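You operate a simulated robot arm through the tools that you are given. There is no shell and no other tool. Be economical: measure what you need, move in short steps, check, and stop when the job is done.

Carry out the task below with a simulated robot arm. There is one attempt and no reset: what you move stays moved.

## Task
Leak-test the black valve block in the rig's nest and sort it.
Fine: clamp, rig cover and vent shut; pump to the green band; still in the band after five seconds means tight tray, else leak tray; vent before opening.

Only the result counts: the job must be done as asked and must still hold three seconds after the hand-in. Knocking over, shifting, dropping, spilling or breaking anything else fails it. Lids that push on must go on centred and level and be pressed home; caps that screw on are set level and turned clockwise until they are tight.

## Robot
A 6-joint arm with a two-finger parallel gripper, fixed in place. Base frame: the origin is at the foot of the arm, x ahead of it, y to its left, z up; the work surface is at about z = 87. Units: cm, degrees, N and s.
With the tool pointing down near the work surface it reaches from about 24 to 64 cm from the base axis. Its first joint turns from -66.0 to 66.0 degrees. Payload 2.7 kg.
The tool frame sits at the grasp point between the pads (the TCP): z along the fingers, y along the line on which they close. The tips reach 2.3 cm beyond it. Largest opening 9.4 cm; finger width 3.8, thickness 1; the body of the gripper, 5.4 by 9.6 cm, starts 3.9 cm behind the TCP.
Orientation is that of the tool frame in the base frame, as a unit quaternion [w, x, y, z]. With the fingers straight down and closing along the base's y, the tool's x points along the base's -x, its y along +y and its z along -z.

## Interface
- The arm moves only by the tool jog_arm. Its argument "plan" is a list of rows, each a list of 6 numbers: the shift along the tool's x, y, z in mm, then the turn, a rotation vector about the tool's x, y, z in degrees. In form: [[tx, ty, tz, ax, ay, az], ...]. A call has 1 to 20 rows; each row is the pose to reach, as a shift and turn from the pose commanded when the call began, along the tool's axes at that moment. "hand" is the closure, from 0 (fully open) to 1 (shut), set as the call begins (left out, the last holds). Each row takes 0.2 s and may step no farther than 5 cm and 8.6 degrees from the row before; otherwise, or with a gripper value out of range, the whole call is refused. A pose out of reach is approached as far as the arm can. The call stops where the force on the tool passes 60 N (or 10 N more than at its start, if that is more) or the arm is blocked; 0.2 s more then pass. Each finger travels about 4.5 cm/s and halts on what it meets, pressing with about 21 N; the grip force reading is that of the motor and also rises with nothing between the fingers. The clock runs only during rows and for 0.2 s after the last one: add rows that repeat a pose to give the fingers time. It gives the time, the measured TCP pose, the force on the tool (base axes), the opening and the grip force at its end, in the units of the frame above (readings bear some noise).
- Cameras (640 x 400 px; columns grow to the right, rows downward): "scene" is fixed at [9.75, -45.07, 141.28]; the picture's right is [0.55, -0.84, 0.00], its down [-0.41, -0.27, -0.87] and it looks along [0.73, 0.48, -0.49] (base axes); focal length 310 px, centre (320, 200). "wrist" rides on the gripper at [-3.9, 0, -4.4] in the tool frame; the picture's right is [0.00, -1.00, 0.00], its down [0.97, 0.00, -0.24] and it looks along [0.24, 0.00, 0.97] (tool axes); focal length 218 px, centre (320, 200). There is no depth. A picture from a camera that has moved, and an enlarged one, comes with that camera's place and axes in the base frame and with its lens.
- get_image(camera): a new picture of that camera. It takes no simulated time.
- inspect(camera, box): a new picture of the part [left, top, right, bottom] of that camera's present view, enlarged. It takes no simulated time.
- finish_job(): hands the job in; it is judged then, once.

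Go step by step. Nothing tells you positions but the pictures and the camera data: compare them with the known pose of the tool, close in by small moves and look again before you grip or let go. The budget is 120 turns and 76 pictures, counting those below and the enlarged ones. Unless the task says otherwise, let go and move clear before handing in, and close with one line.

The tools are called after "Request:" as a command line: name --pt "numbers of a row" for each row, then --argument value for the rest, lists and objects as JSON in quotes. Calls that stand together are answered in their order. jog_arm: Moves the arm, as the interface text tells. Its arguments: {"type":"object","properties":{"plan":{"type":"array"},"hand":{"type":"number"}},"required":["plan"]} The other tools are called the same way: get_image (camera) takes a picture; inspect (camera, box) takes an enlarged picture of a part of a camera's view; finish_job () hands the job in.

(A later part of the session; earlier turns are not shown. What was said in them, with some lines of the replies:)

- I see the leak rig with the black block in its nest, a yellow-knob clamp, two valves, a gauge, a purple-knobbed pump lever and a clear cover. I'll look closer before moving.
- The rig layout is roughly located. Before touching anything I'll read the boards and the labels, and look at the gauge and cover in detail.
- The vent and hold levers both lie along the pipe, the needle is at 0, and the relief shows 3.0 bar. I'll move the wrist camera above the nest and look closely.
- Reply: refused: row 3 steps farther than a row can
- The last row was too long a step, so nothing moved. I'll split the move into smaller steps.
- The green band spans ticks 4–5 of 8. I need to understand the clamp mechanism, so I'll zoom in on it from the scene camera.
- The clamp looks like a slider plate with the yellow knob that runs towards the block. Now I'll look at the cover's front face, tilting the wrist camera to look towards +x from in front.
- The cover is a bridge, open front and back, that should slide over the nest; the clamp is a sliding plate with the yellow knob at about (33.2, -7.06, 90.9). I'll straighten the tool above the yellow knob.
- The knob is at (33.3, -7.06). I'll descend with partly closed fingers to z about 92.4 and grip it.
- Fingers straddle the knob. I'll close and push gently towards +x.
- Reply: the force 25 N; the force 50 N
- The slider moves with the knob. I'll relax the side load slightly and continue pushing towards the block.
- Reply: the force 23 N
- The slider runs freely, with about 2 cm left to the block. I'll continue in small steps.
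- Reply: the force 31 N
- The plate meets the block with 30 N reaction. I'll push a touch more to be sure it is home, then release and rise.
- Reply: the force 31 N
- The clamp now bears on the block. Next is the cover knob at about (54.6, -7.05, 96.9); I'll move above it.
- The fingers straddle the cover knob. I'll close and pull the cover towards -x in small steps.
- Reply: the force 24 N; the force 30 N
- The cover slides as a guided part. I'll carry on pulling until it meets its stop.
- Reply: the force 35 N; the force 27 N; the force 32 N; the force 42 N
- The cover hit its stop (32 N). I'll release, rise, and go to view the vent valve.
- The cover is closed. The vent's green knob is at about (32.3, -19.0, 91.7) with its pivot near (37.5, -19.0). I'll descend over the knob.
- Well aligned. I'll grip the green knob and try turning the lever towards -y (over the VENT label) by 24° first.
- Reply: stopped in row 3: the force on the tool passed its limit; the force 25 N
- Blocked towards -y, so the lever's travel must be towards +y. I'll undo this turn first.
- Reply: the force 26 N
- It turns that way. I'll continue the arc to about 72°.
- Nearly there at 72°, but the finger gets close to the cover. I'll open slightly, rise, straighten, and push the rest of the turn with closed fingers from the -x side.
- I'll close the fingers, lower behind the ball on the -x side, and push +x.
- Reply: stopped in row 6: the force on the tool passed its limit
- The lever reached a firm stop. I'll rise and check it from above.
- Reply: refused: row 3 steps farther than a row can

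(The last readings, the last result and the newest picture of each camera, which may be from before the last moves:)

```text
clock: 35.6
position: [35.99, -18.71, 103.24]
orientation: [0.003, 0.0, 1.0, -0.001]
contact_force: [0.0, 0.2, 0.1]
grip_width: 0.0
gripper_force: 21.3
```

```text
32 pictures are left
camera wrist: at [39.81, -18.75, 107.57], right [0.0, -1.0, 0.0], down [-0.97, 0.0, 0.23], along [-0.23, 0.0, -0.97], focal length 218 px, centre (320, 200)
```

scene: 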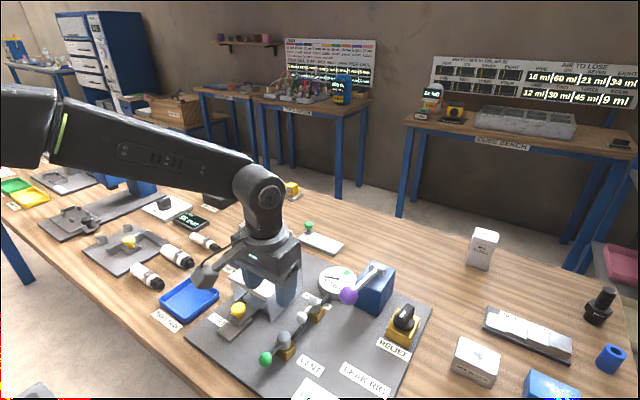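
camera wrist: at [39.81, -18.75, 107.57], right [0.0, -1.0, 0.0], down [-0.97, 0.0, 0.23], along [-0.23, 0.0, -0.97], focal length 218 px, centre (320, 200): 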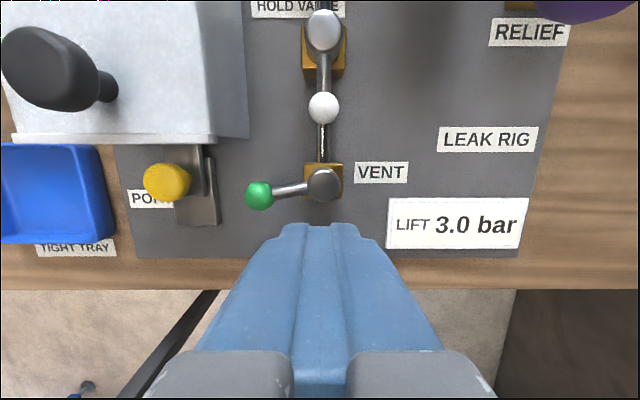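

The vent lever now stands across the pipe at its stop. Next the pump: purple ball near (45.5, -27.6, 100). I'll move above it with the fingers open and check.

Request:
jog_arm --pt "0 0 -45 0 0 0" --pt "0 0 -80 0 0 0" --pt "-30 -30 -80 0 0 0" --pt "-60 -60 -80 0 0 0" --pt "-90 -87 -80 0 0 0" --pt "-90 -87 -80 0 0 0" --hand 0.3

Request:
get_image --camera "wrist"

Request:
get_image --camera "scene"

```text
clock: 37.0
position: [44.87, -27.25, 110.92]
orientation: [0.003, -0.001, 1.0, -0.001]
contact_force: [0.2, 0.0, -0.7]
grip_width: 6.59
gripper_force: 0.0
```

```text
31 pictures are left
camera wrist: at [48.76, -27.31, 115.4], right [0.0, -1.0, 0.0], down [-0.97, 0.0, 0.23], along [-0.23, 0.0, -0.97], focal length 218 px, centre (320, 200)
```

wrist: 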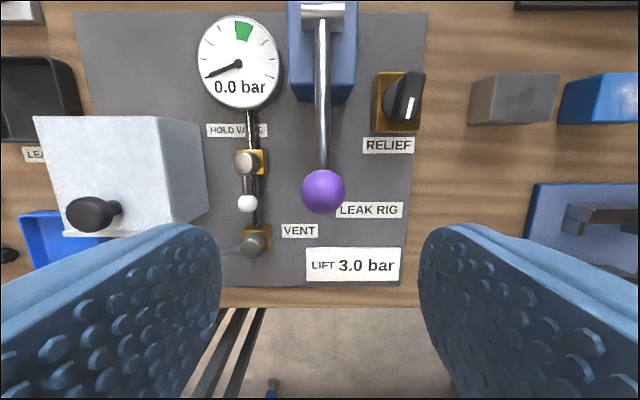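

```text
30 pictures are left
```

scene: 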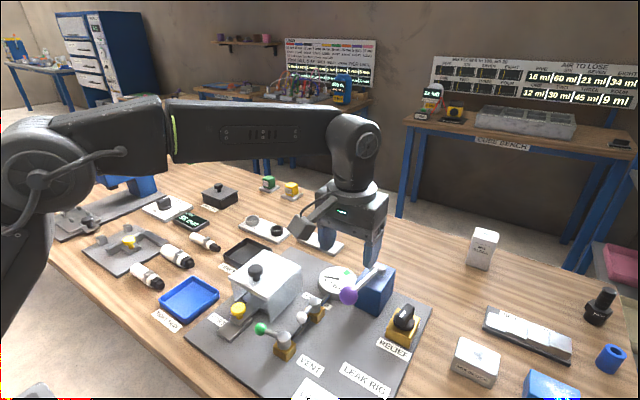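

The ball is at about (45.7, -27.5, 100). I'll descend around it and grip it.

Request:
jog_arm --pt "-8 -2 40 0 0 0" --pt "-8 -2 80 0 0 0" --pt "-8 -2 106 0 0 0" --pt "-8 -2 106 0 0 0"

Request:
jog_arm --pt "0 0 0 0 0 0" --pt "0 0 0 0 0 0" --pt "0 0 0 0 0 0" --pt "0 0 0 0 0 0" --hand 1

Request:
get_image --camera "wrist"

```text
clock: 38.0
position: [45.52, -27.17, 100.37]
orientation: [0.004, 0.0, 1.0, -0.001]
contact_force: [-0.7, 0.1, 0.2]
grip_width: 6.57
gripper_force: 0.1
```

```text
clock: 39.0
position: [45.64, -27.49, 100.37]
orientation: [0.004, 0.001, 1.0, -0.004]
contact_force: [5.3, -31.9, -5.8]
grip_width: 3.31
gripper_force: 45.0
```

```text
29 pictures are left
camera wrist: at [49.39, -27.51, 104.79], right [0.0, -1.0, 0.01], down [-0.97, 0.0, 0.23], along [-0.23, -0.01, -0.97], focal length 218 px, centre (320, 200)
```

wrist: 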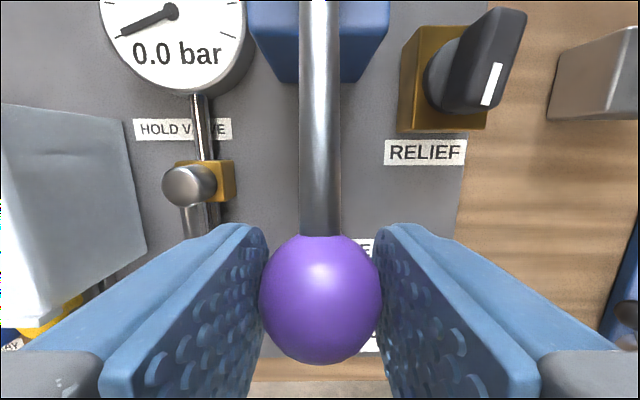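

The gauge is visible from here. I'll push the handle down 2.5 cm and read it.

Request:
jog_arm --pt "1.5 -2 5 0 0 0" --pt "3 -2 10 0 0 0" --pt "4 -2 15 0 0 0" --pt "5 -2 20 0 0 0" --pt "5 -2 25 0 0 0"

Request:
get_image --camera "wrist"

```text
clock: 40.2
position: [45.02, -27.47, 97.91]
orientation: [0.003, 0.0, 1.0, 0.0]
contact_force: [3.2, 2.4, 12.4]
grip_width: 3.32
gripper_force: 45.3
```

```text
28 pictures are left
camera wrist: at [48.88, -27.55, 102.29], right [0.0, -1.0, 0.0], down [-0.97, 0.0, 0.23], along [-0.23, 0.0, -0.97], focal length 218 px, centre (320, 200)
```

wrist: 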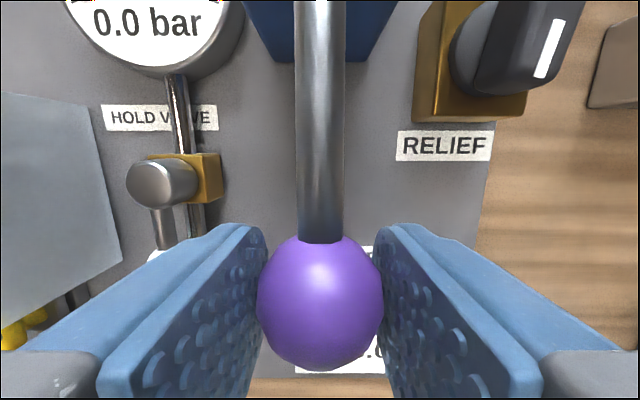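

Still 0.0; I'll complete a longer down-stroke.

Request:
jog_arm --pt "0.5 0 5 0 0 0" --pt "1 0 10 0 0 0" --pt "1 0 15 0 0 0" --pt "0 0 22 0 0 0" --pt "-1 0 30 0 0 0" --pt "-3 0 38 0 0 0" --pt "-5 0 46 0 0 0"

Request:
inspect --camera "scene" --box '[240, 240, 440, 380]'

```text
clock: 41.8
position: [45.55, -27.54, 93.51]
orientation: [0.004, -0.001, 1.0, -0.001]
contact_force: [-13.1, 25.8, 32.2]
grip_width: 3.3
gripper_force: 44.9
```

```text
2.86 times, centred on (340, 310) of scene
camera zoom: at [9.67, -44.97, 141.31], right [0.55, -0.84, 0.0], down [-0.41, -0.27, -0.87], along [0.73, 0.48, -0.49], focal length 885 px, centre (263, -114)
```

zoom: 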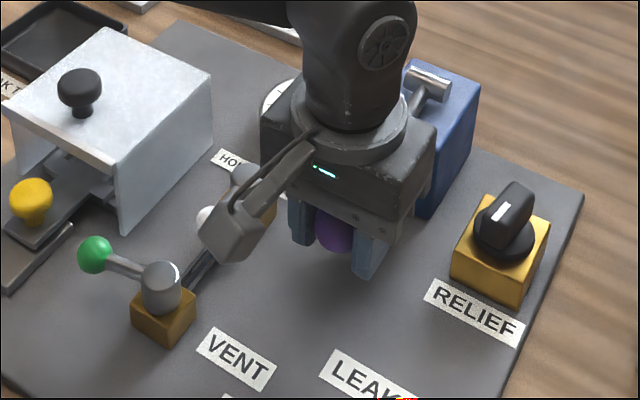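

Now near the bottom of the stroke. I'll raise the handle again and read the gauge.

Request:
jog_arm --pt "2 0 -10 0 0 0" --pt "4 0 -20 0 0 0" --pt "5 0 -30 0 0 0" --pt "5 0 -40 0 0 0" --pt "3 0 -50 0 0 0" --pt "-0.5 0 -62 0 0 0" --pt "-1 0 -67 0 0 0"

Request:
get_image --camera "wrist"

```text
clock: 43.4
position: [45.65, -27.5, 99.48]
orientation: [0.001, 0.0, 1.0, 0.001]
contact_force: [5.3, 15.7, -29.3]
grip_width: 3.3
gripper_force: 44.8
```

```text
26 pictures are left
camera wrist: at [49.49, -27.57, 103.81], right [0.0, -1.0, 0.0], down [-0.97, 0.0, 0.24], along [-0.24, 0.0, -0.97], focal length 218 px, centre (320, 200)
```

wrist: 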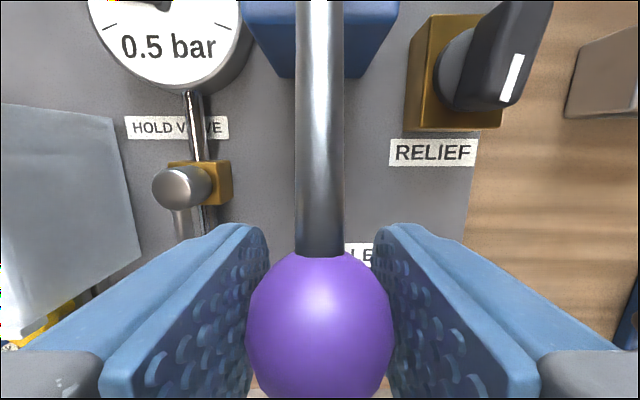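

One stroke gave 0.5 bar, so the vent is shut and the rig holds. I'll do two more full strokes and read again.

Request:
jog_arm --pt "4 0 15 0 0 0" --pt "6.5 0 30 0 0 0" --pt "5 0 45 0 0 0" --pt "1 0 60 0 0 0" --pt "1 0 60 0 0 0" --pt "5 0 45 0 0 0" --pt "6.5 0 30 0 0 0" --pt "4 0 15 0 0 0" --pt "0 0 1 0 0 0" --pt "4 0 15 0 0 0" --pt "6.5 0 30 0 0 0" --pt "5 0 45 0 0 0" --pt "1 0 60 0 0 0" --pt "1 0 60 0 0 0" --pt "5 0 45 0 0 0" --pt "6.5 0 30 0 0 0" --pt "4 0 15 0 0 0" --pt "0 0 1 0 0 0"

Request:
get_image --camera "wrist"

```text
clock: 47.2
position: [45.34, -27.47, 99.34]
orientation: [-0.005, 0.002, 1.0, 0.003]
contact_force: [-5.3, 9.8, -34.5]
grip_width: 3.35
gripper_force: 45.4
```

```text
25 pictures are left
camera wrist: at [49.15, -27.6, 103.6], right [0.0, -1.0, -0.01], down [-0.97, 0.0, 0.25], along [-0.25, 0.01, -0.97], focal length 218 px, centre (320, 200)
```

wrist: 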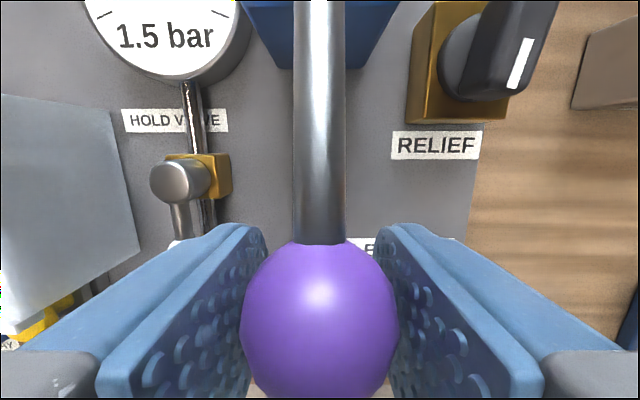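

1.5 bar after three strokes. One more full stroke, then read again.

Request:
jog_arm --pt "4 0 15 0.6 0 0" --pt "6.5 0 30 0.6 -0.5 0" --pt "5 0 45 0.6 -0.5 0" --pt "1 0 59 0.6 -0.5 0" --pt "1 0 59 0.6 -0.5 0" --pt "5 0 45 0.6 -0.5 0" --pt "6.5 0 30 0.6 -0.5 0" --pt "4 0 15 0.6 -0.5 0" --pt "0 0 1 0.6 -0.5 0"

Request:
get_image --camera "wrist"

Request:
inspect --camera "scene" --box '[290, 240, 410, 320]'

```text
clock: 49.2
position: [45.53, -27.52, 99.34]
orientation: [0.003, 0.001, 1.0, -0.004]
contact_force: [3.7, 9.0, -34.9]
grip_width: 3.38
gripper_force: 44.7
```

```text
24 pictures are left
camera wrist: at [49.31, -27.53, 103.61], right [0.0, -1.0, 0.01], down [-0.97, 0.0, 0.24], along [-0.24, -0.01, -0.97], focal length 218 px, centre (320, 200)
```

wrist: 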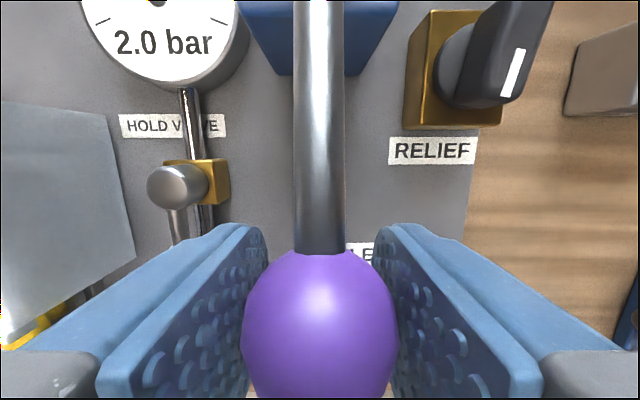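

```text
5.00 times, centred on (350, 280) of scene
camera zoom: at [9.81, -45.08, 141.27], right [0.55, -0.84, 0.0], down [-0.41, -0.27, -0.87], along [0.73, 0.48, -0.49], focal length 1549 px, centre (170, -200)
```

zoom: 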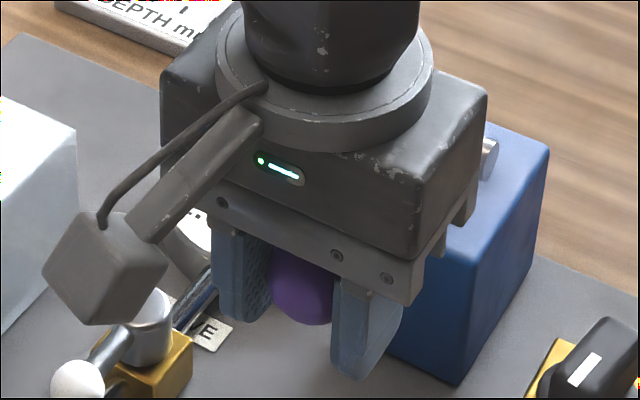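

2.0 bar. I need to see the needle against the band, so I'll release the ball and rise a little.

Request:
jog_arm --pt "0 0 4 0 0 0" --pt "0 0 4 0 0 0" --pt "0 0 -40 0 0 0" --pt "0 0 -75 0 0 0" --hand 0.3

Request:
inspect --camera "wrist" --box '[150, 0, 350, 200]'

```text
clock: 50.2
position: [45.98, -27.52, 106.96]
orientation: [0.007, 0.0, 1.0, -0.006]
contact_force: [-0.5, -0.4, 0.1]
grip_width: 6.58
gripper_force: 0.0
```

```text
2.00 times, centred on (250, 100) of wrist
camera zoom: at [49.78, -27.57, 111.25], right [0.0, -1.0, 0.01], down [-0.97, 0.0, 0.23], along [-0.23, -0.01, -0.97], focal length 436 px, centre (460, 400)
```

zoom: 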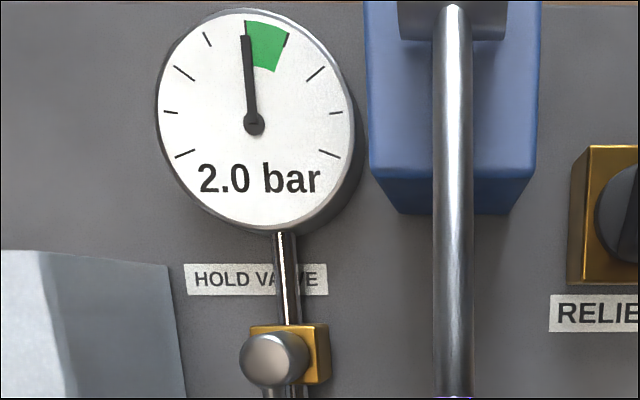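

The needle is right at the lower edge of the band (2.0), so the band is 2.0–2.5. I'll regrip and add a partial stroke to get inside the band.

Request:
jog_arm --pt "3 0 40 0 0 0" --pt "5 0 75 0 0 0" --pt "5 0 75 0 0 0"

Request:
jog_arm --pt "0 0 0 0 0 0" --pt "0 0 0 0 0 0" --pt "0 0 0 0 0 0" --hand 1

Request:
jog_arm --pt "3 0 12 0 0 0" --pt "5 0 24 0 0 0" --pt "6 0 35 0 0 0" --pt "6 0 35 0 0 0" --pt "5 0 24 0 0 0" --pt "3 0 12 0 0 0" --pt "0 0 1 0 0 0"

Request:
get_image --camera "wrist"

```text
clock: 51.0
position: [45.48, -27.29, 99.63]
orientation: [0.008, 0.001, 1.0, -0.007]
contact_force: [-0.3, -0.9, 0.4]
grip_width: 6.58
gripper_force: 0.1
```

```text
clock: 51.8
position: [45.48, -27.43, 99.61]
orientation: [0.008, 0.001, 1.0, -0.007]
contact_force: [1.8, -10.0, -2.4]
grip_width: 3.29
gripper_force: 44.4
```

```text
clock: 53.4
position: [45.05, -27.47, 99.56]
orientation: [0.003, 0.0, 1.0, -0.004]
contact_force: [-3.4, 4.3, -12.3]
grip_width: 3.28
gripper_force: 44.9
```

```text
21 pictures are left
camera wrist: at [48.9, -27.52, 103.81], right [0.0, -1.0, 0.01], down [-0.97, 0.0, 0.23], along [-0.23, -0.01, -0.97], focal length 218 px, centre (320, 200)
```

wrist: 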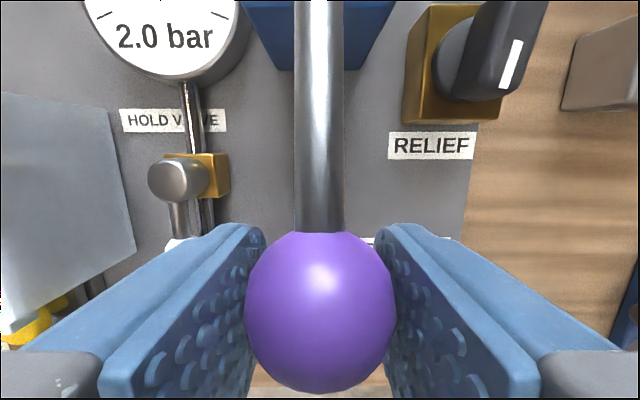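

Unchanged at 2.0, so a half stroke delivers nothing. I'll try a deeper partial stroke.

Request:
jog_arm --pt "1 0 12 0 0 0" --pt "2 0 24 0 0 0" --pt "2 0 36 0 0 0" --pt "0 0 45 0 0 0" --pt "0 0 45 0 0 0" --pt "2 0 36 0 0 0" --pt "2 0 24 0 0 0" --pt "0 0 12 0 0 0" --pt "-3 0 1 0 0 0"

Request:
get_image --camera "wrist"

```text
clock: 55.4
position: [45.16, -27.52, 99.19]
orientation: [0.005, 0.001, 1.0, -0.004]
contact_force: [4.6, 0.6, -28.0]
grip_width: 3.29
gripper_force: 45.1
```

```text
20 pictures are left
camera wrist: at [49.08, -27.52, 103.59], right [0.0, -1.0, 0.01], down [-0.97, 0.0, 0.23], along [-0.23, -0.01, -0.97], focal length 218 px, centre (320, 200)
```

wrist: 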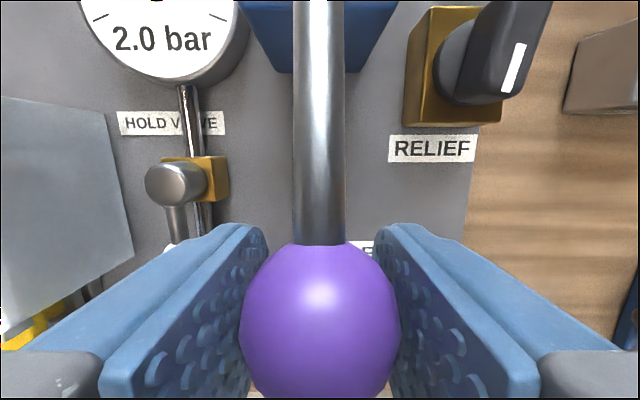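

Still 2.0 more than 7 s after the last effective stroke — no loss. I'll rise and check the needle against the band edges precisely.

Request:
jog_arm --pt "0 0 3 0 0 0" --pt "0 0 3 0 0 0" --pt "0 0 -40 0 0 0" --pt "-10 0 -75 0 0 0" --hand 0.3

Request:
inspect --camera "wrist" --box '[215, 0, 325, 90]'

```text
clock: 56.4
position: [46.2, -27.32, 107.16]
orientation: [0.007, 0.001, 1.0, -0.007]
contact_force: [-0.3, 0.0, 0.8]
grip_width: 6.6
gripper_force: 0.1
```

```text
4.44 times, centred on (270, 45) of wrist
camera zoom: at [49.94, -27.38, 111.53], right [0.0, -1.0, 0.01], down [-0.97, 0.0, 0.22], along [-0.22, -0.01, -0.97], focal length 970 px, centre (542, 889)
```

zoom: 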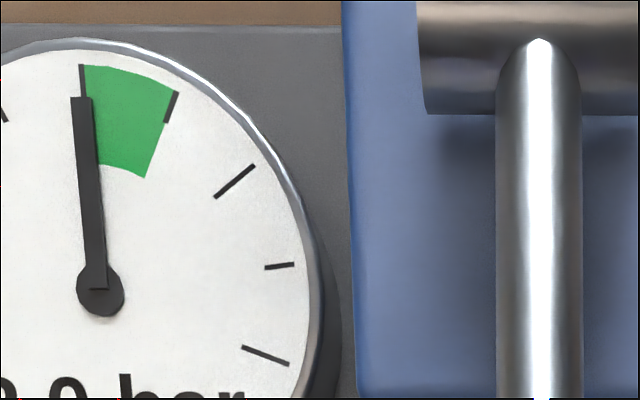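

The needle sits a hair below/at the lower edge, so I'll add a fifth full stroke to be inside the band, then watch it.

Request:
jog_arm --pt "3 0 40 0 0 0" --pt "6 -2 75 0 0 0" --pt "6 -2 75 0 0 0"

Request:
jog_arm --pt "0 0 0 0 0 0" --pt "0 0 0 0 0 0" --pt "0 0 0 0 0 0" --hand 1

Request:
jog_arm --pt "4 0 15 0 0 0" --pt "6.5 0 30 0 0 0" --pt "5 0 45 0 0 0" --pt "1 0 61 0 0 0" --pt "1 0 61 0 0 0" --pt "5 0 45 0 0 0" --pt "6.5 0 30 0 0 0" --pt "4 0 15 0 0 0" --pt "0 0 2 0 0 0"

Request:
jog_arm --pt "0 0 2 0 0 0" --pt "0 0 2 0 0 0" --pt "0 0 -40 0 0 0" --pt "-10 30 -75 0 0 0" --pt "-20 70 -90 0 0 0" --hand 0.3

Request:
get_image --camera "wrist"

```text
clock: 57.2
position: [45.86, -27.57, 99.85]
orientation: [0.007, 0.0, 1.0, -0.007]
contact_force: [-0.4, 0.2, 0.5]
grip_width: 6.57
gripper_force: 0.1
```

```text
clock: 58.0
position: [45.9, -27.39, 99.89]
orientation: [0.007, 0.0, 1.0, -0.005]
contact_force: [-2.2, 14.0, 2.4]
grip_width: 3.31
gripper_force: 44.3
```

```text
clock: 60.0
position: [45.59, -27.6, 99.32]
orientation: [0.005, 0.0, 1.0, -0.004]
contact_force: [-1.9, 29.7, -8.2]
grip_width: 3.32
gripper_force: 45.4
```

```text
clock: 61.2
position: [47.75, -20.92, 108.46]
orientation: [0.008, 0.002, 1.0, -0.007]
contact_force: [-0.2, 0.2, 0.2]
grip_width: 6.59
gripper_force: 0.0
```

```text
18 pictures are left
camera wrist: at [51.55, -21.0, 112.79], right [0.0, -1.0, 0.01], down [-0.97, 0.0, 0.22], along [-0.22, -0.01, -0.97], focal length 218 px, centre (320, 200)
```

wrist: 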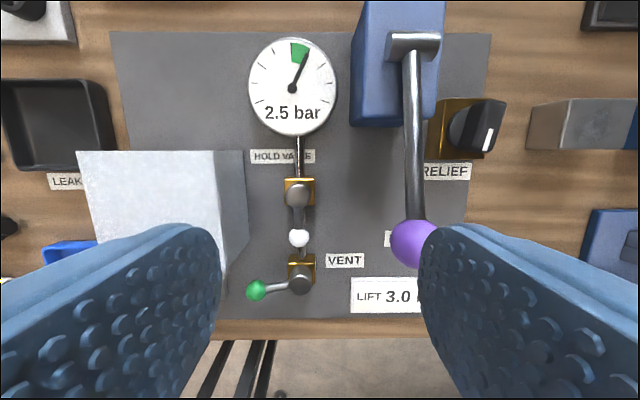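

2.5 bar, near the top of the band. I'll zoom in on it, then wait five seconds.

Request:
inspect --camera "wrist" --box '[245, 30, 345, 130]'

Request:
jog_arm --pt "0 0 0 0 0 0" --pt "0 0 0 0 0 0" --pt "0 0 0 0 0 0" --pt "0 0 0 0 0 0" --pt "0 0 0 0 0 0" --pt "0 0 0 0 0 0" --pt "0 0 0 0 0 0" --pt "0 0 0 0 0 0" --pt "0 0 0 0 0 0" --pt "0 0 0 0 0 0" --pt "0 0 0 0 0 0" --pt "0 0 0 0 0 0" --pt "0 0 0 0 0 0" --pt "0 0 0 0 0 0" --pt "0 0 0 0 0 0" --pt "0 0 0 0 0 0" --pt "0 0 0 0 0 0" --pt "0 0 0 0 0 0" --pt "0 0 0 0 0 0" --pt "0 0 0 0 0 0"

Request:
inspect --camera "wrist" --box '[245, 30, 345, 130]'

```text
4.00 times, centred on (295, 80) of wrist
camera zoom: at [51.55, -21.0, 112.79], right [0.0, -1.0, 0.01], down [-0.97, 0.0, 0.22], along [-0.22, -0.01, -0.97], focal length 873 px, centre (420, 680)
```

zoom: 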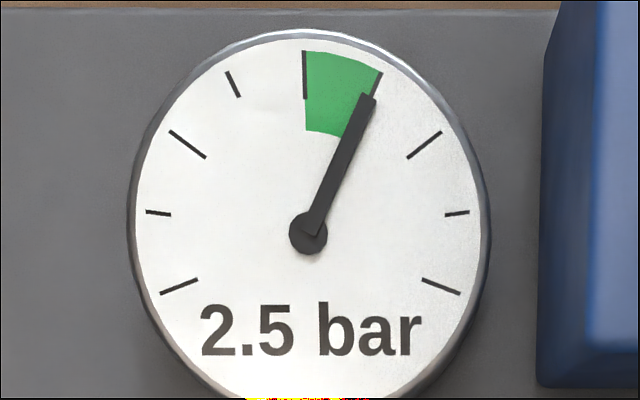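

```text
clock: 65.4
position: [47.68, -20.96, 108.3]
orientation: [0.008, 0.0, 1.0, -0.007]
contact_force: [-0.4, 0.2, -0.9]
grip_width: 6.58
gripper_force: 0.1
```

```text
4.00 times, centred on (295, 80) of wrist
camera zoom: at [51.56, -20.99, 112.73], right [0.0, -1.0, 0.01], down [-0.97, 0.0, 0.22], along [-0.22, -0.01, -0.97], focal length 873 px, centre (420, 680)
```

zoom: 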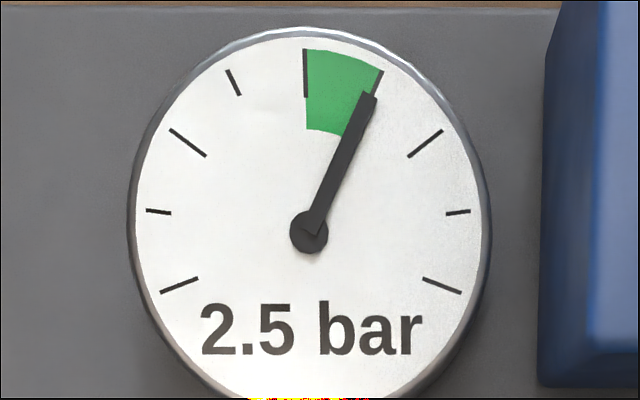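

No change at all for 6 s after the last stroke: the needle stays inside the band, so the block is tight. Now vent: I'll go back over the green ball with the tool turned to match the lever.

Request:
jog_arm --pt "14 8 6 0 0 8" --pt "28 16 12 0 0 16" --pt "42 24 18 0 0 24" --pt "56 32 24 0 0 32" --pt "70 40 30 0 0 40" --pt "84 48 36 0 0 48" --pt "98 56 42 0 0 56" --pt "108 62 50 0 0 64" --pt "116 65 58 0 0 72" --pt "116 65 63 0 0 76" --pt "116 65 63 0 0 76" --hand 0.64

Request:
get_image --camera "wrist"

```text
clock: 67.8
position: [36.19, -14.07, 101.69]
orientation: [0.01, 0.616, 0.788, 0.0]
contact_force: [0.3, 0.3, -0.6]
grip_width: 3.38
gripper_force: 0.2
```

```text
15 pictures are left
camera wrist: at [37.04, -17.94, 106.11], right [-0.97, -0.24, -0.01], down [-0.24, 0.95, 0.22], along [-0.04, 0.22, -0.97], focal length 218 px, centre (320, 200)
```

wrist: 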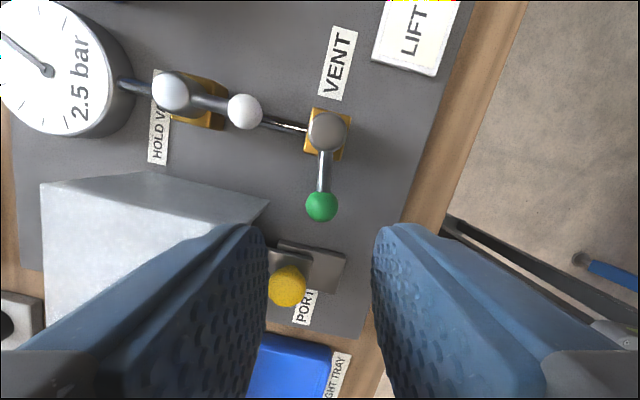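

Aligned, with clearance to the cover front (x about 40.5). I'll descend and grip the green ball.

Request:
jog_arm --pt "-2.4 0 30 0 0 0" --pt "-2.4 0 60 0 0 0" --pt "-2.4 0 94 0 0 0" --pt "-2.4 0 94 0 0 0"

Request:
jog_arm --pt "0 0 0 0 0 0" --pt "0 0 0 0 0 0" --pt "0 0 0 0 0 0" --hand 1

Request:
jog_arm --pt "-0.5 -6.6 0 0 0 -8" --pt "-1.8 -13.1 0 0 0 -16" --pt "-4.1 -19.3 0 0 0 -24" --pt "-7.2 -25.2 0 0 0 -32" --pt "-11.1 -30.5 0 0 0 -40"

Request:
get_image --camera "wrist"

```text
clock: 68.8
position: [36.47, -14.85, 92.19]
orientation: [0.01, 0.616, 0.788, 0.0]
contact_force: [-0.5, 0.4, -0.3]
grip_width: 3.4
gripper_force: 0.1
```

```text
clock: 69.6
position: [36.22, -14.79, 92.45]
orientation: [0.011, 0.616, 0.788, 0.0]
contact_force: [-7.1, -4.1, -2.5]
grip_width: 2.33
gripper_force: 44.8
```

```text
clock: 70.8
position: [33.52, -16.34, 92.4]
orientation: [0.008, 0.308, 0.951, -0.004]
contact_force: [-3.7, 10.9, -20.0]
grip_width: 2.31
gripper_force: 44.8
```

```text
14 pictures are left
camera wrist: at [36.75, -18.75, 96.69], right [-0.59, -0.81, 0.0], down [-0.79, 0.57, 0.23], along [-0.18, 0.13, -0.97], focal length 218 px, centre (320, 200)
```

wrist: 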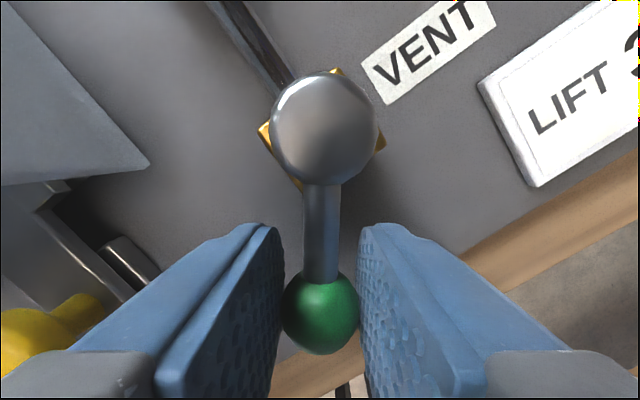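

Request:
jog_arm --pt "-0.5 -6.6 0 0 0 -8" --pt "-1.8 -13.1 0 0 0 -16" --pt "-4.1 -19.3 0 0 0 -24" --pt "-7.2 -25.2 0 0 0 -32" --pt "-9.1 -28.2 0 0 0 -36"

Request:
jog_arm --pt "0 0 0 0 0 0" --pt "0 0 0 0 0 0" --pt "0 0 -40 0 0 0" --pt "0 20 -80 0 0 0" --pt "0 40 -120 0 0 0" --pt "0 40 -120 0 0 0" --hand 0.4

Request:
get_image --camera "scene"

Request:
get_image --camera "wrist"

```text
clock: 72.0
position: [32.85, -19.06, 92.24]
orientation: [0.008, 0.0, 1.0, -0.005]
contact_force: [-0.6, 30.6, -2.1]
grip_width: 2.36
gripper_force: 44.3
```

```text
clock: 73.4
position: [32.51, -15.28, 104.58]
orientation: [0.008, 0.0, 1.0, -0.006]
contact_force: [-0.7, -0.5, 0.1]
grip_width: 5.67
gripper_force: 0.1
```

```text
13 pictures are left
```

scene: 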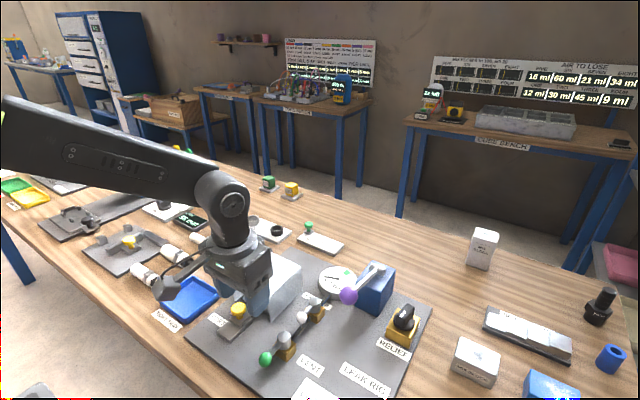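

```text
12 pictures are left
camera wrist: at [36.36, -15.23, 108.89], right [0.0, -1.0, 0.01], down [-0.97, 0.0, 0.23], along [-0.23, -0.01, -0.97], focal length 218 px, centre (320, 200)
```

wrist: 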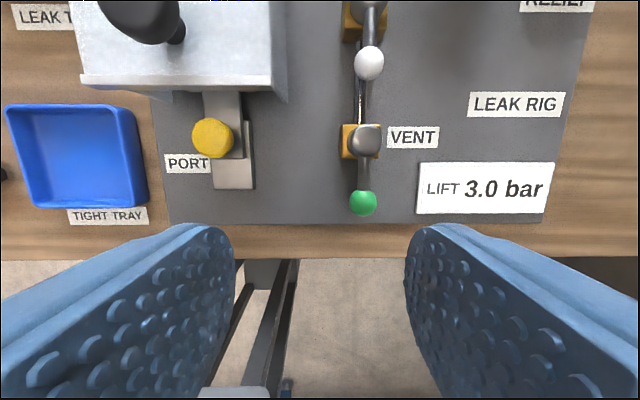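

The vent lever is back along the pipe. I must check that the gauge fell to zero.

Request:
inspect --camera "scene" --box '[300, 255, 370, 305]'

```text
8.00 times, centred on (335, 280) of scene
camera zoom: at [9.75, -45.07, 141.28], right [0.55, -0.84, 0.0], down [-0.41, -0.27, -0.87], along [0.73, 0.48, -0.49], focal length 2478 px, centre (200, -440)
```

zoom: 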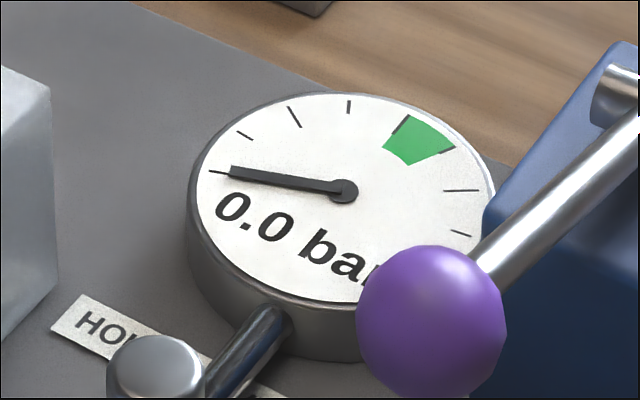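

Gauge is at 0.0: vented, which also confirms the lever sense. The block goes in the tight (blue) tray. Now I'll open the cover, knob at about (42.8, -7.05).

Request:
jog_arm --pt "-30 25 -5 0 0 0" --pt "-60 50 -5 0 0 0" --pt "-90 75 -5 0 0 0" --pt "-103 82 0 0 0 0" --pt "-103 82 0 0 0 0"

Request:
get_image --camera "wrist"

```text
clock: 74.6
position: [42.99, -7.08, 104.25]
orientation: [0.008, 0.0, 1.0, -0.006]
contact_force: [-0.5, -0.2, 0.4]
grip_width: 5.64
gripper_force: 0.1
```

```text
10 pictures are left
camera wrist: at [46.86, -6.98, 108.71], right [0.0, -1.0, 0.01], down [-0.97, 0.0, 0.23], along [-0.23, -0.01, -0.97], focal length 218 px, centre (320, 200)
```

wrist: 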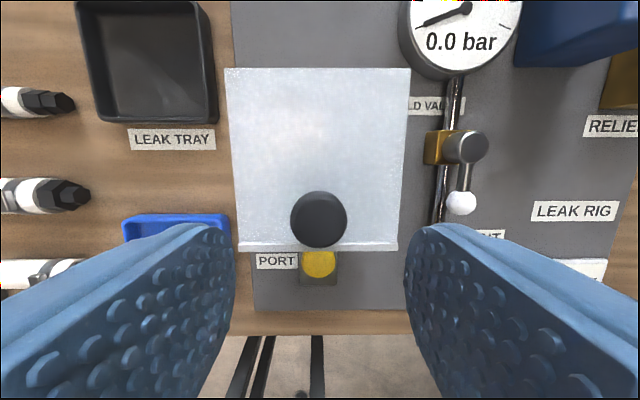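

Aligned. I'll descend, grip and slide the cover back +x.

Request:
jog_arm --pt "-1 0 30 0 0 0" --pt "-1 0 57 0 0 0" --pt "-1 0 57 0 0 0"

Request:
jog_arm --pt "0 0 0 0 0 0" --pt "0 0 0 0 0 0" --pt "0 0 0 0 0 0" --hand 1

Request:
jog_arm --pt "-6 0 0 0 0 0" --pt "-12 0 0 0 0 0" --pt "-18 0 0 0 0 0" --pt "-24 0 0 0 0 0" --pt "-30 0 0 0 0 0" --pt "-36 0 0 0 0 0" --pt "-42 0 0 0 0 0" --pt "-48 0 0 0 0 0" --pt "-54 0 0 0 0 0" --pt "-60 0 0 0 0 0"

Request:
jog_arm --pt "-6 0 0 0 0 0" --pt "-12 0 0 0 0 0" --pt "-18 0 0 0 0 0" --pt "-24 0 0 0 0 0" --pt "-30 0 0 0 0 0" --pt "-36 0 0 0 0 0" --pt "-42 0 0 0 0 0" --pt "-47 0 0 0 0 0" --pt "-51 0 0 0 0 0" --pt "-54 0 0 0 0 0"

```text
clock: 75.4
position: [43.19, -7.11, 98.5]
orientation: [0.008, -0.001, 1.0, -0.006]
contact_force: [0.2, 0.3, 0.4]
grip_width: 5.65
gripper_force: 0.2
```

```text
clock: 76.2
position: [43.3, -6.97, 98.56]
orientation: [0.008, 0.0, 1.0, -0.007]
contact_force: [-0.6, 15.0, -1.2]
grip_width: 3.1
gripper_force: 45.4
```

```text
clock: 78.4
position: [49.14, -6.93, 98.53]
orientation: [0.006, 0.001, 1.0, -0.006]
contact_force: [-0.5, 10.2, -21.5]
grip_width: 3.1
gripper_force: 45.0
```

```text
clock: 80.6
position: [54.41, -6.93, 98.6]
orientation: [0.005, 0.0, 1.0, -0.005]
contact_force: [0.0, 17.7, -28.6]
grip_width: 3.12
gripper_force: 44.8
```

Nearly fully back; a last nudge, then release and move over the clamp knob at (37.3, -7.05).

Request:
jog_arm --pt "-2 0 0 0 0 0" --pt "-4 0 0 0 0 0"

Request:
jog_arm --pt "0 0 0 0 0 0" --pt "0 0 0 0 0 0" --pt "0 0 -40 0 0 0" --pt "0 0 -60 0 0 0" --pt "40 0 -60 0 0 0" --pt "80 0 -60 0 0 0" --pt "120 0 -60 0 0 0" --pt "160 0 -40 0 0 0" --pt "174 0 -30 0 0 0" --pt "174 0 -30 0 0 0" --hand 0.4

Request:
get_image --camera "wrist"

```text
clock: 81.2
position: [54.78, -6.95, 98.64]
orientation: [0.004, 0.0, 1.0, -0.004]
contact_force: [-1.8, 15.3, -26.4]
grip_width: 3.12
gripper_force: 45.1
```

```text
clock: 83.4
position: [37.09, -6.95, 101.79]
orientation: [0.008, 0.001, 1.0, -0.006]
contact_force: [0.3, -0.4, 0.4]
grip_width: 5.62
gripper_force: 0.1
```

```text
9 pictures are left
camera wrist: at [41.08, -6.98, 106.16], right [0.0, -1.0, 0.01], down [-0.97, 0.0, 0.22], along [-0.22, -0.01, -0.97], focal length 218 px, centre (320, 200)
```

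wrist: 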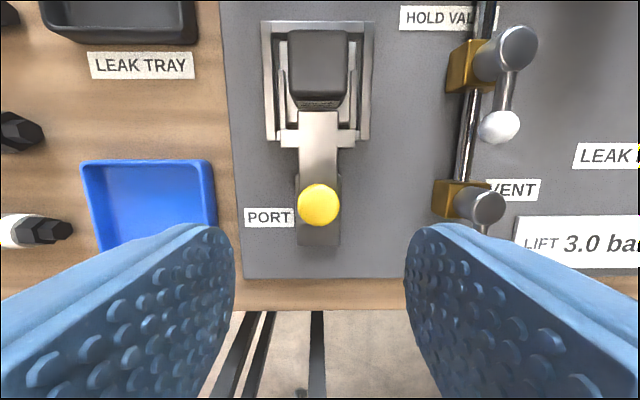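

Cover is clear of the nest. I'll grip the clamp knob and slide it back -x.

Request:
jog_arm --pt "-2.5 -1 35 0 0 0" --pt "-2.5 -1 70 0 0 0" --pt "-2.5 -1 93 0 0 0" --pt "-2.5 -1 93 0 0 0"

Request:
jog_arm --pt "0 0 0 0 0 0" --pt "0 0 0 0 0 0" --pt "0 0 0 0 0 0" --hand 1

Request:
jog_arm --pt "4 0 0 0 0 0" --pt "8 0 0 0 0 0" --pt "12 0 0 0 0 0" --pt "16 0 0 0 0 0" --pt "20 0 0 0 0 0" --pt "24 0 0 0 0 0" --pt "28 0 0 0 0 0" --pt "32 0 0 0 0 0" --pt "36 0 0 0 0 0" --pt "40 0 0 0 0 0" --pt "42 0 0 0 0 0"

Request:
jog_arm --pt "0 0 0 0 0 0" --pt "0 0 0 0 0 0" --pt "0 0 -40 0 0 0" --pt "0 0 -80 0 0 0" --pt "-40 0 -100 0 0 0" --pt "-80 0 -100 0 0 0" --pt "-110 0 -90 0 0 0" --pt "-110 0 -90 0 0 0" --hand 0.3

Request:
get_image --camera "wrist"

```text
clock: 84.4
position: [37.65, -7.28, 92.19]
orientation: [0.008, 0.0, 1.0, -0.007]
contact_force: [-0.4, 0.4, -0.6]
grip_width: 5.64
gripper_force: 0.1
```

```text
clock: 85.2
position: [37.68, -7.03, 92.22]
orientation: [0.008, 0.0, 1.0, -0.006]
contact_force: [0.0, 29.2, -1.9]
grip_width: 2.89
gripper_force: 44.6
```

```text
clock: 87.6
position: [33.63, -6.88, 92.31]
orientation: [0.008, 0.0, 1.0, -0.006]
contact_force: [6.2, 35.1, -4.6]
grip_width: 2.91
gripper_force: 44.5
```

```text
clock: 89.4
position: [44.45, -6.84, 101.57]
orientation: [0.008, 0.0, 1.0, -0.006]
contact_force: [-0.5, 0.2, -0.3]
grip_width: 6.6
gripper_force: 0.0
```

```text
8 pictures are left
camera wrist: at [48.27, -6.97, 106.04], right [0.0, -1.0, 0.01], down [-0.97, 0.0, 0.22], along [-0.23, -0.01, -0.97], focal length 218 px, centre (320, 200)
```

wrist: 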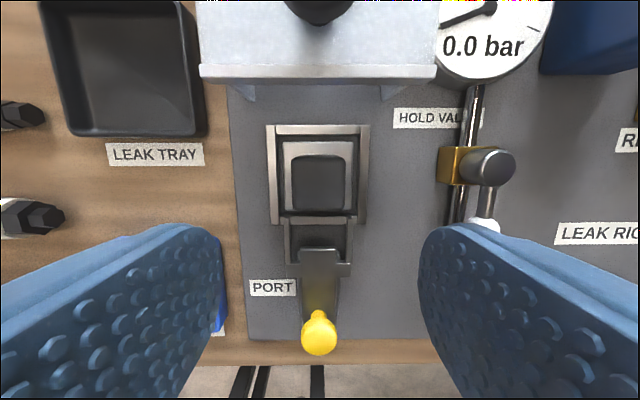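

The clamp is open and the block (about 3.3 cm wide) is centred near (46.2, -7.0). I'll descend on it with a narrower opening.

Request:
jog_arm --pt "-6 -1.5 20 0 0 0" --pt "-13 -1.5 40 0 0 0" --pt "-13 -1.5 70 0 0 0" --pt "-13 -1.5 85 0 0 0" --pt "-13 -1.5 96 0 0 0" --pt "-13 -1.5 96 0 0 0" --hand 0.5

Request:
inspect --camera "scene" --box '[210, 230, 330, 320]'

```text
clock: 90.8
position: [45.88, -7.4, 91.92]
orientation: [0.007, -0.001, 1.0, -0.007]
contact_force: [0.6, -0.9, -0.3]
grip_width: 4.7
gripper_force: 0.2
```

```text
4.44 times, centred on (270, 275) of scene
camera zoom: at [9.75, -45.07, 141.28], right [0.55, -0.84, 0.0], down [-0.41, -0.27, -0.87], along [0.73, 0.48, -0.49], focal length 1377 px, centre (542, -133)
```

zoom: 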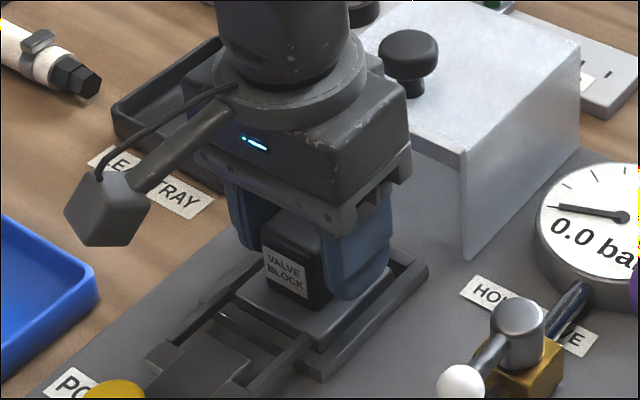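

The fingers straddle the block. I'll close, then lift straight up.

Request:
jog_arm --pt "0 3 0 0 0 0" --pt "0 3 0 0 0 0" --pt "0 3 0 0 0 0" --pt "0 3 0 0 0 0" --hand 1

Request:
jog_arm --pt "0 0 -5 0 0 0" --pt "0 0 -15 0 0 0" --pt "0 0 -35 0 0 0" --pt "0 0 -60 0 0 0" --pt "0 0 -85 0 0 0"

Request:
get_image --camera "scene"

```text
clock: 91.8
position: [45.79, -7.13, 91.99]
orientation: [0.008, 0.0, 1.0, -0.006]
contact_force: [-0.3, -0.9, -0.9]
grip_width: 3.58
gripper_force: 20.8
```

```text
clock: 93.0
position: [45.71, -6.92, 100.31]
orientation: [0.009, 0.0, 1.0, -0.006]
contact_force: [0.0, -0.3, -2.1]
grip_width: 3.58
gripper_force: 21.1
```

```text
6 pictures are left
```

scene: 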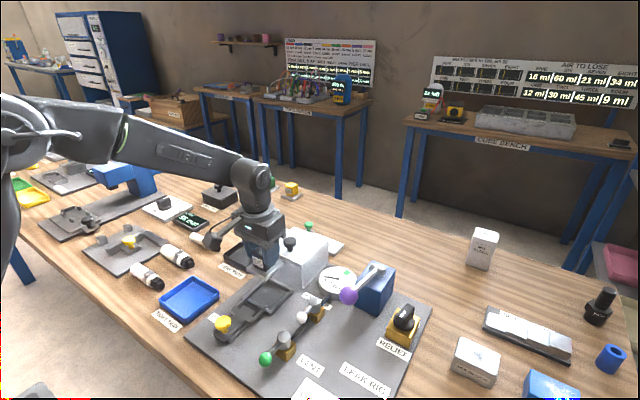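

The block is lifted and held. I'll carry it above the blue tight tray at about (35.5, 7.3).

Request:
jog_arm --pt "20 28 0 0 0 0" --pt "40 56 0 0 0 0" --pt "60 84 0 0 0 0" --pt "80 112 0 0 0 0" --pt "102 142 0 0 0 0" --pt "102 142 0 0 0 0"

Request:
get_image --camera "wrist"

```text
clock: 94.4
position: [35.42, 7.26, 99.99]
orientation: [0.008, 0.0, 1.0, -0.006]
contact_force: [-0.3, 0.1, -2.4]
grip_width: 3.57
gripper_force: 21.3
```

```text
5 pictures are left
camera wrist: at [39.18, 7.27, 104.4], right [0.0, -1.0, 0.01], down [-0.97, 0.0, 0.22], along [-0.22, -0.01, -0.97], focal length 218 px, centre (320, 200)
```

wrist: 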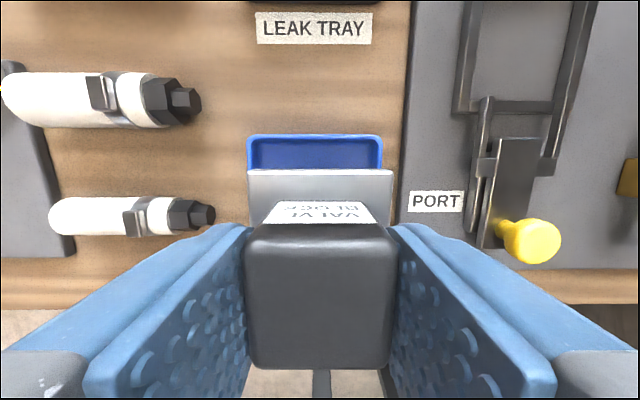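

The block's base flange is held too, and it sits over the tray with room around. I'll lower it in small steps until I feel the floor.

Request:
jog_arm --pt "0 1 25 0 0 0" --pt "0 1 50 0 0 0" --pt "0 1 70 0 0 0" --pt "0 1 75 0 0 0" --pt "0 1 77 0 0 0" --pt "0 1 77 0 0 0"

Request:
inspect --camera "scene" --box '[140, 240, 260, 340]'

```text
clock: 95.8
position: [35.63, 7.4, 92.31]
orientation: [0.008, 0.0, 1.0, -0.007]
contact_force: [-0.2, -0.1, -2.6]
grip_width: 3.59
gripper_force: 21.2
```

```text
4.00 times, centred on (200, 290) of scene
camera zoom: at [9.76, -45.07, 141.28], right [0.55, -0.84, 0.0], down [-0.41, -0.27, -0.87], along [0.73, 0.48, -0.49], focal length 1239 px, centre (800, -160)
```

zoom: 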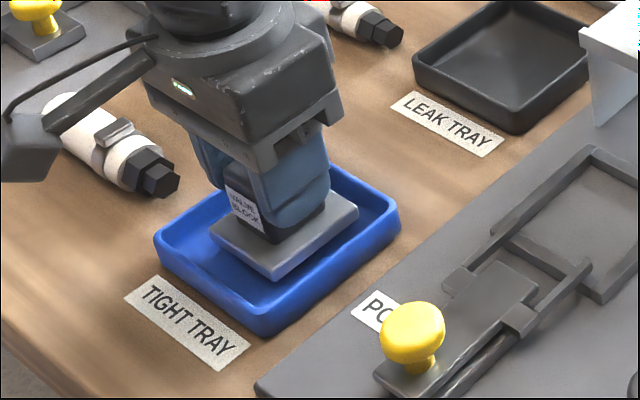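

Well centred inside the tray. I'll feel down for the floor.

Request:
jog_arm --pt "0 0 2 0 0 0" --pt "0 0 4 0 0 0" --pt "0 0 6 0 0 0" --pt "0 0 6 0 0 0"

```text
clock: 96.8
position: [35.83, 7.28, 91.74]
orientation: [0.007, 0.0, 1.0, -0.006]
contact_force: [0.2, -0.4, -2.7]
grip_width: 3.58
gripper_force: 21.0
```

Request:
jog_arm --pt "0 0 1.5 0 0 0" --pt "0 0 3 0 0 0" --pt "0 0 4 0 0 0" --pt "0 0 4 0 0 0"

```text
clock: 97.8
position: [35.85, 7.34, 91.38]
orientation: [0.009, 0.0, 1.0, -0.007]
contact_force: [-0.8, -4.7, 14.1]
grip_width: 3.58
gripper_force: 21.0
```

The force rose to +14 N: the block stands on the tray floor. I'll open slightly and rise clear.

Request:
jog_arm --pt "0 0 -1 0 0 0" --pt "0 0 -1 0 0 0" --pt "0 0 -1 0 0 0" --pt "0 0 -20 0 0 0" --pt "0 0 -60 0 0 0" --pt "0 0 -100 0 0 0" --pt "0 0 -130 0 0 0" --pt "0 0 -130 0 0 0" --hand 0.46

Request:
get_image --camera "scene"

Request:
inspect --camera "scene" --box '[140, 220, 320, 350]'

```text
clock: 99.6
position: [35.49, 7.37, 104.23]
orientation: [0.008, 0.001, 1.0, -0.006]
contact_force: [0.5, 0.2, 0.2]
grip_width: 5.09
gripper_force: 0.2
```

```text
3 pictures are left
```

scene: 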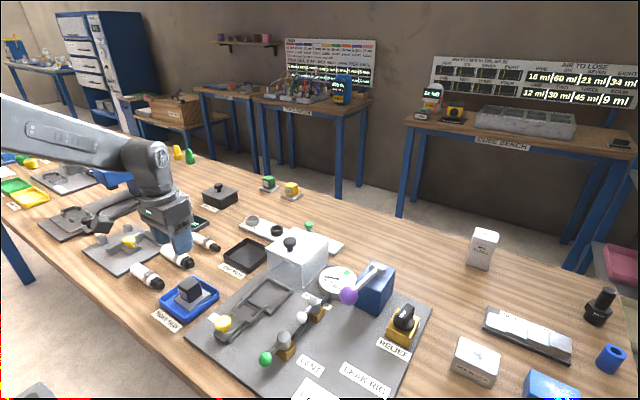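

```text
3.08 times, centred on (230, 285) of scene
camera zoom: at [9.75, -45.07, 141.28], right [0.55, -0.84, 0.0], down [-0.41, -0.27, -0.87], along [0.73, 0.48, -0.49], focal length 953 px, centre (597, -62)
```

zoom: 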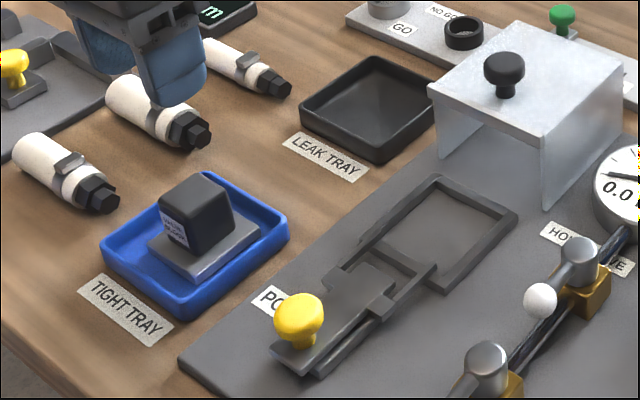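

The block stands upright in the tight tray, the rig is vented and open, nothing else has been disturbed, and the gripper is clear. I'm handing in.

Request:
finish_job

```text
The job is handed in.
```

The valve block held 2.5 bar, at the top of the green band, with no drop for more than five seconds. I vented the rig to 0.0 before opening it and put the block in the tight tray.
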